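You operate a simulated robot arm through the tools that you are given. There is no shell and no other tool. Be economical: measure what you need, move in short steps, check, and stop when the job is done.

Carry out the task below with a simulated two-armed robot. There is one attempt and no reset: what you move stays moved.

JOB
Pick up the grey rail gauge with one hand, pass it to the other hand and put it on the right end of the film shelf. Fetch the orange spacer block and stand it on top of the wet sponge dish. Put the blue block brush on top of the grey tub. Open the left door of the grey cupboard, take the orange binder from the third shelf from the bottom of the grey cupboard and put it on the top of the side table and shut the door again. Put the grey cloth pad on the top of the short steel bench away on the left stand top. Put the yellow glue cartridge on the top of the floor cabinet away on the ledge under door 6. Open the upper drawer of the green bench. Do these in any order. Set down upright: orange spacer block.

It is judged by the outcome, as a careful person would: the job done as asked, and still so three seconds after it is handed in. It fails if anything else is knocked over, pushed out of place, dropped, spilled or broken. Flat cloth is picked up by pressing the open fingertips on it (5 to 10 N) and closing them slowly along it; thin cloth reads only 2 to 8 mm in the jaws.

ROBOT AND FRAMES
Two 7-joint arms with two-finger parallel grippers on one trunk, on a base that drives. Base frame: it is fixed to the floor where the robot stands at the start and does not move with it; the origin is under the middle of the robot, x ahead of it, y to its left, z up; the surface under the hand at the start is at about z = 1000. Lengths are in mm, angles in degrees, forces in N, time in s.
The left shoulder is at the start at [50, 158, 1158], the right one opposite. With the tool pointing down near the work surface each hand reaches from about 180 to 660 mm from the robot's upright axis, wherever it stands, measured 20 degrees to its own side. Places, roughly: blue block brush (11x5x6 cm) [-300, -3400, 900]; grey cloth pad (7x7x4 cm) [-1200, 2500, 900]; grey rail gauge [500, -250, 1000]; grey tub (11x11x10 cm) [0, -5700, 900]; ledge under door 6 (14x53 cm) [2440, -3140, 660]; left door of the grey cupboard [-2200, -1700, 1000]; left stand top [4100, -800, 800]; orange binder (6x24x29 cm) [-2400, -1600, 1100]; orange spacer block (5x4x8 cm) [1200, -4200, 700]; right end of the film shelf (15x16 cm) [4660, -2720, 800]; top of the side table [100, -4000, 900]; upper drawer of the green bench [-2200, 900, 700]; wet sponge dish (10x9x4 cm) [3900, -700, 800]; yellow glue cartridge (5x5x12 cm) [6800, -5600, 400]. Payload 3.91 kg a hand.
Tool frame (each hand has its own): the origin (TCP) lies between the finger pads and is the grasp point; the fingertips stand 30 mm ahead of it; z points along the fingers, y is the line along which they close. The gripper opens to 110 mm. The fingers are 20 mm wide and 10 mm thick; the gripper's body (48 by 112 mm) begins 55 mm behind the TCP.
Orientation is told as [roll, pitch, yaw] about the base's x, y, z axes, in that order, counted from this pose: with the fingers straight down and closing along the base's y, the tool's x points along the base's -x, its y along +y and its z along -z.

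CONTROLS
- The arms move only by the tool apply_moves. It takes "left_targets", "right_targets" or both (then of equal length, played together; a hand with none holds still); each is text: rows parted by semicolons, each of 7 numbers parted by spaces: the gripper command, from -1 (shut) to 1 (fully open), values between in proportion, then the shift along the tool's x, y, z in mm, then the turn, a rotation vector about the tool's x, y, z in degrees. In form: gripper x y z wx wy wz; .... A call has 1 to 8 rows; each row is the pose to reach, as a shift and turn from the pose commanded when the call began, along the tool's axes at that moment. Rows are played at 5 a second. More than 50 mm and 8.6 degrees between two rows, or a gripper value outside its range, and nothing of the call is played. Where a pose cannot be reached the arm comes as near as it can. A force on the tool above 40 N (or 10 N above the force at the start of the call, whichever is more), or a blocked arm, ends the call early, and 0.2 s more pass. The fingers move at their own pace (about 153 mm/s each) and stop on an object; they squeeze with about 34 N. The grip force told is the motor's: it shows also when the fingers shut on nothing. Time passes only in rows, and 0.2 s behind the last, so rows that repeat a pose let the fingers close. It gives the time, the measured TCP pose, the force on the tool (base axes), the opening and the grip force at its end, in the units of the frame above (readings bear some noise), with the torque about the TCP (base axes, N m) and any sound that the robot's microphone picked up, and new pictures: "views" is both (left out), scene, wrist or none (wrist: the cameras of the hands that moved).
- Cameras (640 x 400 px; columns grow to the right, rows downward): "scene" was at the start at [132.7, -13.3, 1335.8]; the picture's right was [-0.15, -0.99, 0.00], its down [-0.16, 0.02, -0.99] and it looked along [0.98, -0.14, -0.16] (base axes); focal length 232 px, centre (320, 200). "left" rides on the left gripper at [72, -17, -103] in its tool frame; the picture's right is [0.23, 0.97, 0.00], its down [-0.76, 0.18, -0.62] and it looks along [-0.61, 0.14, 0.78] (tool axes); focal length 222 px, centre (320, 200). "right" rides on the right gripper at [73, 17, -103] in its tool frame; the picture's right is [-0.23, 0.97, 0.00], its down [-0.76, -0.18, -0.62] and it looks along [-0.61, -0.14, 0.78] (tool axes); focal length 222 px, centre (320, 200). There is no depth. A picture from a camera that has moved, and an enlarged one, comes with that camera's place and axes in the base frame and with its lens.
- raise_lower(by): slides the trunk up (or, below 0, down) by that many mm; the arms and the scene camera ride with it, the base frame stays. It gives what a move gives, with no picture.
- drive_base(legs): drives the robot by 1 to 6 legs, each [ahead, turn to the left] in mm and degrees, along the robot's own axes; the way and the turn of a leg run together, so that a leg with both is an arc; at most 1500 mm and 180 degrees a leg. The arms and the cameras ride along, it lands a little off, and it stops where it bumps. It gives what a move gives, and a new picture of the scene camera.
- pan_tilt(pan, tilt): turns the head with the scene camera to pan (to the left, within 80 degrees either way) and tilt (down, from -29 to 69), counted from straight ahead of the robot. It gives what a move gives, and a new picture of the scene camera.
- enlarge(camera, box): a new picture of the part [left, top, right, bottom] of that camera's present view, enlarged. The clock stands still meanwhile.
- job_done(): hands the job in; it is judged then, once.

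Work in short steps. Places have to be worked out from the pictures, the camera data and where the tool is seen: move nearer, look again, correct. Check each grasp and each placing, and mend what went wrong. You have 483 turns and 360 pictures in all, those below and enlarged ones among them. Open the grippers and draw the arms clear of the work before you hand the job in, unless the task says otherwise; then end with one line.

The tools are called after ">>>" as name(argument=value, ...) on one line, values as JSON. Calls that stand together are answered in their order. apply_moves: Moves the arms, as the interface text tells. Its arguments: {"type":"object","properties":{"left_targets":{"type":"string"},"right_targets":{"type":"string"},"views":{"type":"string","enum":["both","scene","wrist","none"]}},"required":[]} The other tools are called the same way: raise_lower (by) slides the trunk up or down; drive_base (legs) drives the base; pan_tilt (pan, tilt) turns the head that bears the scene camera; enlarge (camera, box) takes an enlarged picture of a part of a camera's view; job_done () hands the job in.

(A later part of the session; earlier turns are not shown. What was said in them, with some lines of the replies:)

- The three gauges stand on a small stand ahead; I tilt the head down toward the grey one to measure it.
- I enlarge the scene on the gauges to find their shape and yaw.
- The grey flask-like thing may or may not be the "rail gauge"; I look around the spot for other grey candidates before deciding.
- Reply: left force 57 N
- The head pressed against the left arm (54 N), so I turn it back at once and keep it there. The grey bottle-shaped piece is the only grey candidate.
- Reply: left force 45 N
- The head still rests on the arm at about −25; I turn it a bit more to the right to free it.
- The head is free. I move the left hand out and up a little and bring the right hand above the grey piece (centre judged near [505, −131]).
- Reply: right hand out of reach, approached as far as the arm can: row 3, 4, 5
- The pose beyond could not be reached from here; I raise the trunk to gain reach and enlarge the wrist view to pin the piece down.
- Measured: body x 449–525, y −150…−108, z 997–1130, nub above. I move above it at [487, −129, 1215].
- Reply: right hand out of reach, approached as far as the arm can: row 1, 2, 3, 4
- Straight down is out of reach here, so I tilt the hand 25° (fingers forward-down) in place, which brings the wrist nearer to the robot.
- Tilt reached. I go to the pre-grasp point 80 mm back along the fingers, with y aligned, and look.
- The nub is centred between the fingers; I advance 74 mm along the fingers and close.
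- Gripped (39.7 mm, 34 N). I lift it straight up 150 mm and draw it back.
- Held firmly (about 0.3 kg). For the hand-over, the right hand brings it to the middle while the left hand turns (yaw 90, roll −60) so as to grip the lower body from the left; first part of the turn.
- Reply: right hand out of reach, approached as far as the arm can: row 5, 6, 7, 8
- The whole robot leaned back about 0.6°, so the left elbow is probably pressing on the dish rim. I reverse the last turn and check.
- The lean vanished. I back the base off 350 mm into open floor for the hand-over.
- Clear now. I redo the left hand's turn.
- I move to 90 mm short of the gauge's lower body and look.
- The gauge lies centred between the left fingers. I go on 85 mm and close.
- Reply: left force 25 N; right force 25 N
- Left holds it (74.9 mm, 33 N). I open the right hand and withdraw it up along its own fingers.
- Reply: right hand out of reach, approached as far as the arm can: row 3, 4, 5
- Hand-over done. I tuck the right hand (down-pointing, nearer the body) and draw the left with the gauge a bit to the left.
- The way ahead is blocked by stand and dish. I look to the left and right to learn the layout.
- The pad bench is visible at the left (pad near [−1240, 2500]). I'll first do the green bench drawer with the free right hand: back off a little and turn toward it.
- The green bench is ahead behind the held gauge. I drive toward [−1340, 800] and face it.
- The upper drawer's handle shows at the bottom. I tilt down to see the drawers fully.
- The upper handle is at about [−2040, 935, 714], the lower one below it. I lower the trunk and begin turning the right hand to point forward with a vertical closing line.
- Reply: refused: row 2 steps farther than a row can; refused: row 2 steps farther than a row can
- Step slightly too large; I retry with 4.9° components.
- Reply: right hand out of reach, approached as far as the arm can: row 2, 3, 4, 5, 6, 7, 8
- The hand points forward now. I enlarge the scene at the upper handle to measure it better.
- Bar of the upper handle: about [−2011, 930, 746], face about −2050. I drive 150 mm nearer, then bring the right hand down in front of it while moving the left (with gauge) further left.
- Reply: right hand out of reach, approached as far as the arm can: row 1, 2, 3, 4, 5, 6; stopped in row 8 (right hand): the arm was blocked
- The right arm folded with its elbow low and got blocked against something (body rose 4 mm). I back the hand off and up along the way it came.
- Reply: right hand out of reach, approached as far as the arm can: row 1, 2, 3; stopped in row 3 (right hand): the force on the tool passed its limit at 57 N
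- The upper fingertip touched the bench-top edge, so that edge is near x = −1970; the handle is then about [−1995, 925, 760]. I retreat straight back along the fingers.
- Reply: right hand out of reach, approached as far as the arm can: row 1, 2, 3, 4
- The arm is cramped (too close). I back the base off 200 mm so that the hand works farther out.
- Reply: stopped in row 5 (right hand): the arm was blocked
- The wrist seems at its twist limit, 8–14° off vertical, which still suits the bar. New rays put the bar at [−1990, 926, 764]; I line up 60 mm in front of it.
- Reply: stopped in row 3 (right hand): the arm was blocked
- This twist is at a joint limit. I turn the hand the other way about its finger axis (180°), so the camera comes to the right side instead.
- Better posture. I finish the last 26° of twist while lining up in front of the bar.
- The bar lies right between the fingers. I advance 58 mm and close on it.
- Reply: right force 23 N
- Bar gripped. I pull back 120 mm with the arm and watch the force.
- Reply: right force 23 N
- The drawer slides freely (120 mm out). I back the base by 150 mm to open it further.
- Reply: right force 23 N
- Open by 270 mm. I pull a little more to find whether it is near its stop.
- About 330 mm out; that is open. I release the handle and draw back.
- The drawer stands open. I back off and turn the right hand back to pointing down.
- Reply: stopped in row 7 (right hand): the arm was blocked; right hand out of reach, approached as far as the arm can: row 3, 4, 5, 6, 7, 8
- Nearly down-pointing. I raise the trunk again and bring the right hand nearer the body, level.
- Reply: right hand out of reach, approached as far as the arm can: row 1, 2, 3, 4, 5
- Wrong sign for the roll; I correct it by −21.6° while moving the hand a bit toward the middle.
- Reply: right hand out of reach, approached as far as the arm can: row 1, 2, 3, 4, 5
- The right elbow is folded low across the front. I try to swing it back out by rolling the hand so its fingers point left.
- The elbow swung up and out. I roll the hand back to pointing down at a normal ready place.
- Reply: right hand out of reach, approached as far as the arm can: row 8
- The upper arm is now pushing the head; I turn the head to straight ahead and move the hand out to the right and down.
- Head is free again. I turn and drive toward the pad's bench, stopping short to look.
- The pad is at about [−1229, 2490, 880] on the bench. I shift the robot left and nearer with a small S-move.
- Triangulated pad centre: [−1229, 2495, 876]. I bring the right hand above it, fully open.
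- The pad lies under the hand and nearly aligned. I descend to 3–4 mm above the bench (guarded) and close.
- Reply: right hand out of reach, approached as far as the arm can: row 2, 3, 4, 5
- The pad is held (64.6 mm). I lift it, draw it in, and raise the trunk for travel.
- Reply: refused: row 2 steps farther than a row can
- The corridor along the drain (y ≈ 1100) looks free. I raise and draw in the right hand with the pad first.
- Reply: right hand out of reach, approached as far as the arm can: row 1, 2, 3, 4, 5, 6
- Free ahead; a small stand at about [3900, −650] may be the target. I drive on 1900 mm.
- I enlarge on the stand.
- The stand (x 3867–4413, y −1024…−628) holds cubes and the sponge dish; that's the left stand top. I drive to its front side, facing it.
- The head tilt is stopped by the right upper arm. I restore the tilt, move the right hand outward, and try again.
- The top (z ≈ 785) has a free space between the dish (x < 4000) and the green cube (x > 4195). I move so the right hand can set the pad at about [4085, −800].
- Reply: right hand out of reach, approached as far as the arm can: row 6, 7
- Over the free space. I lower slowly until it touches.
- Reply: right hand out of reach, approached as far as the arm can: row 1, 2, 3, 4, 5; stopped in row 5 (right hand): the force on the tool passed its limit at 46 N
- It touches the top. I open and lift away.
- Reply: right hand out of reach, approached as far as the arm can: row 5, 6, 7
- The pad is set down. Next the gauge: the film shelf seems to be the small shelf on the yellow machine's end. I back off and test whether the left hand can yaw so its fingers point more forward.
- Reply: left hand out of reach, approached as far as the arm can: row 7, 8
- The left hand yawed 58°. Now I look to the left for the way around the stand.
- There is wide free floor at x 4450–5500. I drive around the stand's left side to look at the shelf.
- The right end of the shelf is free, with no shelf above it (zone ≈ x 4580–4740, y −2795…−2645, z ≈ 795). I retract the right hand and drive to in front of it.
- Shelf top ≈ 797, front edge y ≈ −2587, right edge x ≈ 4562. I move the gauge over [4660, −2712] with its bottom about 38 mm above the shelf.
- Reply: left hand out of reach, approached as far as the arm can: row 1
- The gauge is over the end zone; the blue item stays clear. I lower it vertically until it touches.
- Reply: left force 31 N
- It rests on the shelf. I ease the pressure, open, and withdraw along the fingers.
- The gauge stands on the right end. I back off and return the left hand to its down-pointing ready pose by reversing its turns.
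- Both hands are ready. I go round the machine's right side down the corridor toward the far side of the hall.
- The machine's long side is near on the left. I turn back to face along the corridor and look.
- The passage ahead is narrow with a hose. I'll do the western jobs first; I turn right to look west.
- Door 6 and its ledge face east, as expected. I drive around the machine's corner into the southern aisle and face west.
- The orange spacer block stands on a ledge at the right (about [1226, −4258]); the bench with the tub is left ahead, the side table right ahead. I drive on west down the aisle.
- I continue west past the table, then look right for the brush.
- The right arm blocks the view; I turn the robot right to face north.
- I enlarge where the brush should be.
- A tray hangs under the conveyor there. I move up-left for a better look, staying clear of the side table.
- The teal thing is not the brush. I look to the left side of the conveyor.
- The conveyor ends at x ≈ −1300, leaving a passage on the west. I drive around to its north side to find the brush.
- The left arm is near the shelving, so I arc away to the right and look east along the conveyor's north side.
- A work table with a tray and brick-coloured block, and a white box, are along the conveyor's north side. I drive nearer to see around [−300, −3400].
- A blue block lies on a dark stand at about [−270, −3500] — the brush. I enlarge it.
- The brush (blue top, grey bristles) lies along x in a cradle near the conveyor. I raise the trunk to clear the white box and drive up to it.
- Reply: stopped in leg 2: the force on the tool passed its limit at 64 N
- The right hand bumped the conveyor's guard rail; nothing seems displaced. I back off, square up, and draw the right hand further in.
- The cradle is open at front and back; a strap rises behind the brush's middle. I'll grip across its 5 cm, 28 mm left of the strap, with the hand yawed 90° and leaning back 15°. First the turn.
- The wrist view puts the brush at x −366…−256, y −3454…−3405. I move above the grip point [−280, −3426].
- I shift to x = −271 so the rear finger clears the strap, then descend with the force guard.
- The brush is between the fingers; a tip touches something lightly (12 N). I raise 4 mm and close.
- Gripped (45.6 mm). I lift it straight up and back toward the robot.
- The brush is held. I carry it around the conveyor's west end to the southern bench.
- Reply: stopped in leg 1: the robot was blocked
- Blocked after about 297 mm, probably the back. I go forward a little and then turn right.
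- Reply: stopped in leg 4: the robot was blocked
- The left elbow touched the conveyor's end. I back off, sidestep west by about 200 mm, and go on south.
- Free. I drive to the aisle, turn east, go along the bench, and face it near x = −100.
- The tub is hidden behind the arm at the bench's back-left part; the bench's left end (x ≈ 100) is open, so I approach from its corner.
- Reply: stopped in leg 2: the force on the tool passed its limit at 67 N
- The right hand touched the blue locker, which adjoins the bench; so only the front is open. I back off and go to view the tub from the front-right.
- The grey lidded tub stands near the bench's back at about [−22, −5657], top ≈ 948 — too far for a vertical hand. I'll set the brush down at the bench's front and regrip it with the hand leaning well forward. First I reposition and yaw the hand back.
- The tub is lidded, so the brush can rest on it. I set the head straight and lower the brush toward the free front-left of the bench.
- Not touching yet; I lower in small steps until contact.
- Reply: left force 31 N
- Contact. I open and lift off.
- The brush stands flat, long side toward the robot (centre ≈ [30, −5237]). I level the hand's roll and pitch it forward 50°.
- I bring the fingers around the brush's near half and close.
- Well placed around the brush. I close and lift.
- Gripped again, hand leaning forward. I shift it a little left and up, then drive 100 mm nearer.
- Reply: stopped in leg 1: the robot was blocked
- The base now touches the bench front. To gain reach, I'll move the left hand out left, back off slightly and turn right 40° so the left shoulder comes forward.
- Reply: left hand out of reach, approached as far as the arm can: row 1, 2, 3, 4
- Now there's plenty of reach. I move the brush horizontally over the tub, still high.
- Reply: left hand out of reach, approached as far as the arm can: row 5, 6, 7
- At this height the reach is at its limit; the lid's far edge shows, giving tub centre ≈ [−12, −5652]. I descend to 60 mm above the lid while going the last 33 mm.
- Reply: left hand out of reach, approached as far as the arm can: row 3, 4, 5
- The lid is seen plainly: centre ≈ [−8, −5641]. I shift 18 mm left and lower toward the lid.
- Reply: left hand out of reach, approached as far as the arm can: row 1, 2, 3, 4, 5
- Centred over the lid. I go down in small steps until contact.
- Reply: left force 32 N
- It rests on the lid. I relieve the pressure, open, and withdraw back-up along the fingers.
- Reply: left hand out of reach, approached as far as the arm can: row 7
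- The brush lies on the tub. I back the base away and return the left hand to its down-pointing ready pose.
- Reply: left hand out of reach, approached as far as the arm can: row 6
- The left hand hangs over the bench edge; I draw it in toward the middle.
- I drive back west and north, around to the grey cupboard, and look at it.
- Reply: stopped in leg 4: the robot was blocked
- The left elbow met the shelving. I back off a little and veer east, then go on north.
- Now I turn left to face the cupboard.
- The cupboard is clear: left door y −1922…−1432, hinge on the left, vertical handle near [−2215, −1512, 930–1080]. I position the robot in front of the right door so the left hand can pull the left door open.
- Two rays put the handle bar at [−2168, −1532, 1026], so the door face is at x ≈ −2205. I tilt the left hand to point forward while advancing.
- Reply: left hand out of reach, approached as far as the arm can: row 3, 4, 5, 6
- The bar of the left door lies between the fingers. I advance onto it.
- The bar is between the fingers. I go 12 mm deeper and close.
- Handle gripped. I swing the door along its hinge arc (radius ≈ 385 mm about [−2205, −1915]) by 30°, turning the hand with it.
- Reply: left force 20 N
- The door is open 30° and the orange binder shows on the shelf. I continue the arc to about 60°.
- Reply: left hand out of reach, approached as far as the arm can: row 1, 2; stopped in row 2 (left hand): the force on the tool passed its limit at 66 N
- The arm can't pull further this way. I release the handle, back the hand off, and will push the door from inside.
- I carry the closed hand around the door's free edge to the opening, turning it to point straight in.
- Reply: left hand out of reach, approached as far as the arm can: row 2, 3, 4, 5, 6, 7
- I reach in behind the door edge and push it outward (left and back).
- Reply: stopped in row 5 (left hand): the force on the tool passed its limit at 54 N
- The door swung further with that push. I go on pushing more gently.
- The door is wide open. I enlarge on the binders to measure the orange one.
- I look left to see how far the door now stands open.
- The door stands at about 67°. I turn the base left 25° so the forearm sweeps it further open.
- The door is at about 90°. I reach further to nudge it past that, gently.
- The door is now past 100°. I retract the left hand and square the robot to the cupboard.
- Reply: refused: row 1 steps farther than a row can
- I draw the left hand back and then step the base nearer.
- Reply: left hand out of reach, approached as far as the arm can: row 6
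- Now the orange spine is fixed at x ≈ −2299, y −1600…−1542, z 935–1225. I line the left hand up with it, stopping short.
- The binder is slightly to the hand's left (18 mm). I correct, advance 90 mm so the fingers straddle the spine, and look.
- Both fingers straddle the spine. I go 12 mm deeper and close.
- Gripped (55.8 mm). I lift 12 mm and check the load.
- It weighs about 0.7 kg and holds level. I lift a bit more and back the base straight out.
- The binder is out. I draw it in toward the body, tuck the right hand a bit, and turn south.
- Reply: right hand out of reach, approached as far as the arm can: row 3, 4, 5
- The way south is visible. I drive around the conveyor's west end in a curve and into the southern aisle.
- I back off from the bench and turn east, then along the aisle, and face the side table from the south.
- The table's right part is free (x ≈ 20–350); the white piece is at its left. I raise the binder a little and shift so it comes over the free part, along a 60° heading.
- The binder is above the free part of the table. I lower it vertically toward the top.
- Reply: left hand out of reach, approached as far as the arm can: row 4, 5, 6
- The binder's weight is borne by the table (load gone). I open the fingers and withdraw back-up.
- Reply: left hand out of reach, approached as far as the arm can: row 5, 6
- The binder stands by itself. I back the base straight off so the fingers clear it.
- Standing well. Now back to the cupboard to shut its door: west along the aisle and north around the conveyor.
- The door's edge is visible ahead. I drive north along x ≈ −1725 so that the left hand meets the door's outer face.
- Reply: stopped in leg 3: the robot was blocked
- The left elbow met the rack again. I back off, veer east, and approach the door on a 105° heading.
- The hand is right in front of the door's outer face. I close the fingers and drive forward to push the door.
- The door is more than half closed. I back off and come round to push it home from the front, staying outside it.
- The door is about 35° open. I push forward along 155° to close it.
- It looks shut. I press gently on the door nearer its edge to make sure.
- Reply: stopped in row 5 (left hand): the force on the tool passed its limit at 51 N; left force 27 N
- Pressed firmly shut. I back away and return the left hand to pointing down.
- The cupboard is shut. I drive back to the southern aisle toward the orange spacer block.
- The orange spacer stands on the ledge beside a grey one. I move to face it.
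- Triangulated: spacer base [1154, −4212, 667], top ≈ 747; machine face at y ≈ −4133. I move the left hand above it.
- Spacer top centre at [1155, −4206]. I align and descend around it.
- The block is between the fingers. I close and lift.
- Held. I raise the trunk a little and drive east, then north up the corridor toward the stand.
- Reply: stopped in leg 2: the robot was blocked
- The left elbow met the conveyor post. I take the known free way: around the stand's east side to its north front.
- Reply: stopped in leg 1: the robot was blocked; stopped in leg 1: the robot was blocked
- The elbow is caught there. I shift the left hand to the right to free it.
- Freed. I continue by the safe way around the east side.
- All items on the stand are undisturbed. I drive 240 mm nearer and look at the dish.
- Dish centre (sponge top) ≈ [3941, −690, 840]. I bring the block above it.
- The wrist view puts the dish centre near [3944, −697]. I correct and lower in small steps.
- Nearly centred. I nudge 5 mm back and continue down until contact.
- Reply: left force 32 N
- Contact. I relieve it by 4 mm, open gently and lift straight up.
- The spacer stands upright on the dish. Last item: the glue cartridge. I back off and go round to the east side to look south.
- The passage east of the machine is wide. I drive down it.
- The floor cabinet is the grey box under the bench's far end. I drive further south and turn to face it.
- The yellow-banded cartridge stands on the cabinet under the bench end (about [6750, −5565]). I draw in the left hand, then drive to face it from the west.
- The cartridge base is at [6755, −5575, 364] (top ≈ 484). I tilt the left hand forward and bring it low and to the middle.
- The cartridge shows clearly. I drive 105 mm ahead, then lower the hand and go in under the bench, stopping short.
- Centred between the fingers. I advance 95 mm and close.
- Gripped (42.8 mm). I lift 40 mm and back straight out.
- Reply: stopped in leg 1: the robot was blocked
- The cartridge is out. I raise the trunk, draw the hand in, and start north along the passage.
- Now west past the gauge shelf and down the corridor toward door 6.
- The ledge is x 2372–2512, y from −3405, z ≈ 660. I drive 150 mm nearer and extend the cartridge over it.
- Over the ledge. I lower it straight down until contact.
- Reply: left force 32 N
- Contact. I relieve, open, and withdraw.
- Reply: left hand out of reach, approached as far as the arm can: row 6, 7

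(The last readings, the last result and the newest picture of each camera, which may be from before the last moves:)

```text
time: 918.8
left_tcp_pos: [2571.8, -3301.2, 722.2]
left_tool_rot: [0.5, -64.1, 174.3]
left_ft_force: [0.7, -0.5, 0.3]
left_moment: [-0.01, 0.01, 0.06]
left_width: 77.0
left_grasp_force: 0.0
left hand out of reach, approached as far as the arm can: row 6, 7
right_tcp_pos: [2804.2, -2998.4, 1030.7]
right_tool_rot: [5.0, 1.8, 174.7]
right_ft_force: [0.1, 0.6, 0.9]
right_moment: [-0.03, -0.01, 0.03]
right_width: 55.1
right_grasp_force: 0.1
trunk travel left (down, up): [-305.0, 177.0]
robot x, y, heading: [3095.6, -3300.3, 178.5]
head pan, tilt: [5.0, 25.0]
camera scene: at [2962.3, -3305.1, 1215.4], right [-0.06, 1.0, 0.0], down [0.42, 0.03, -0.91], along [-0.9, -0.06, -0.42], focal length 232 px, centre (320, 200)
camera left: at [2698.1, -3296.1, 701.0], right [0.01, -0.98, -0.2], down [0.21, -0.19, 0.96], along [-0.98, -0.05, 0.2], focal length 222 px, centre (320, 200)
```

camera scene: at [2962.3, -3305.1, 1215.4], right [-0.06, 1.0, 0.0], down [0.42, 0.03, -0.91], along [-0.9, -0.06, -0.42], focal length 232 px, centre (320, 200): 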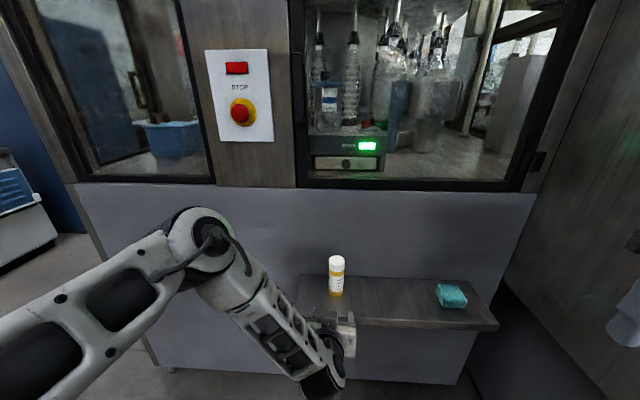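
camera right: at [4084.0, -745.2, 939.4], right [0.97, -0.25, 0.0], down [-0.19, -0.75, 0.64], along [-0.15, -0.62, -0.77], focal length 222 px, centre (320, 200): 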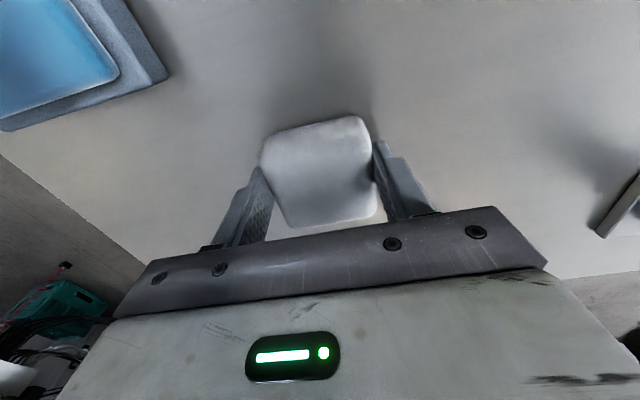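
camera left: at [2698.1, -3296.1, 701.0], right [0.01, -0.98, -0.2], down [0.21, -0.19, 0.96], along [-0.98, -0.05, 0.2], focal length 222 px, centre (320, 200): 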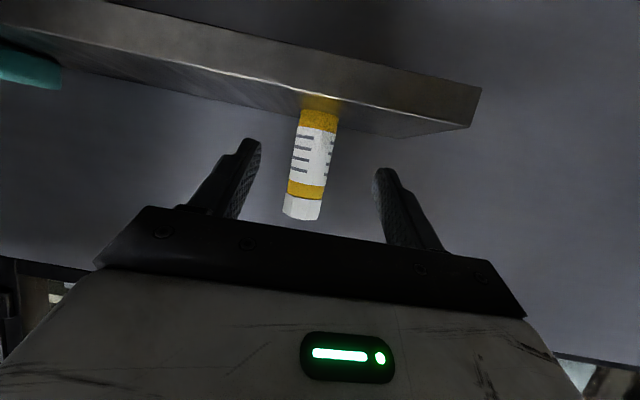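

The cartridge stands on the ledge. I back the robot clear of the work with both hands open.

>>> drive_base(legs=[[-300, 0]])

>>> apply_moves(left_targets="1 0 0 0 0 0 0;1 0 0 0 0 0 0", right_targets="1 0 0 0 0 0 0;1 0 0 0 0 0 0", views="scene")

```text
time: 920.9
left_tcp_pos: [2869.9, -3308.0, 721.3]
left_tool_rot: [0.6, -64.0, 174.3]
left_ft_force: [-1.0, -0.4, 0.0]
left_moment: [0.0, 0.02, -0.01]
left_width: 76.8
left_grasp_force: 0.1
right_tcp_pos: [3102.2, -3006.6, 1031.2]
right_tool_rot: [5.0, 1.8, 174.8]
right_ft_force: [-0.4, 0.4, 0.0]
right_moment: [0.0, 0.02, -0.01]
right_width: 54.8
right_grasp_force: 0.1
trunk travel left (down, up): [-305.0, 177.0]
robot x, y, heading: [3392.0, -3307.9, 178.4]
head pan, tilt: [5.0, 25.0]
camera scene: at [3261.5, -3312.7, 1215.5], right [-0.06, 1.0, 0.0], down [0.42, 0.03, -0.91], along [-0.9, -0.06, -0.42], focal length 232 px, centre (320, 200)
```

scene: 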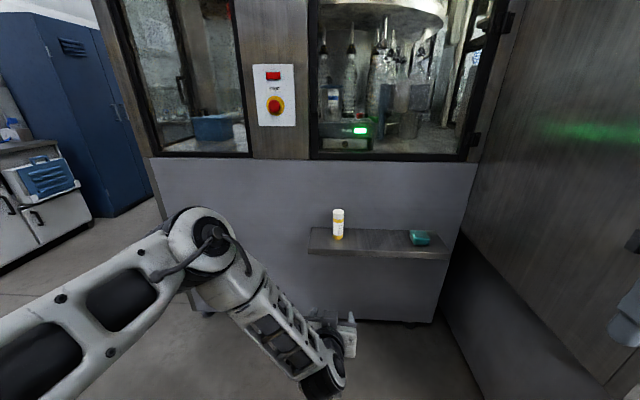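

```text
time: 921.5
left_tcp_pos: [2870.4, -3308.5, 720.6]
left_tool_rot: [0.6, -64.1, 174.4]
left_ft_force: [-0.1, -0.3, -0.4]
left_moment: [-0.03, 0.0, 0.01]
left_width: 109.9
left_grasp_force: 0.1
right_tcp_pos: [3102.5, -3006.0, 1031.4]
right_tool_rot: [5.1, 1.7, 174.8]
right_ft_force: [0.6, -0.5, 0.3]
right_moment: [0.0, 0.02, -0.01]
right_width: 110.0
right_grasp_force: 0.1
trunk travel left (down, up): [-305.0, 177.0]
robot x, y, heading: [3394.2, -3308.8, 178.6]
head pan, tilt: [5.0, 25.0]
camera scene: at [3261.2, -3312.7, 1215.4], right [-0.06, 1.0, 0.0], down [0.42, 0.03, -0.91], along [-0.9, -0.06, -0.42], focal length 232 px, centre (320, 200)
```

scene: 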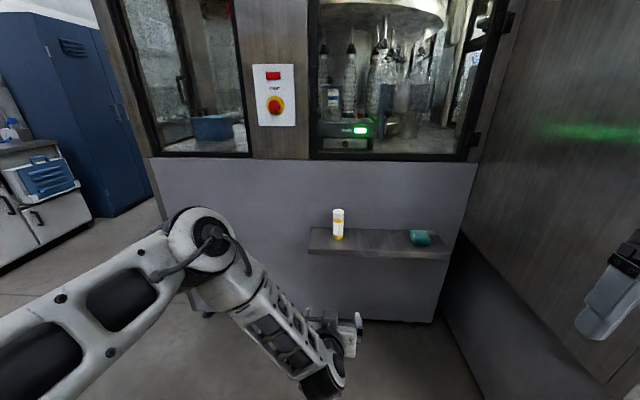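

All tasks have been carried out and checked in the pictures, and both grippers are open and clear. I hand the job in.

>>> job_done()

```text
The job is handed in.
```

All seven tasks are done and the job is handed in. The arms bumped the conveyor rail, the shelving, a locker, the cupboard door and a post on the way, but I saw nothing knocked over or moved.
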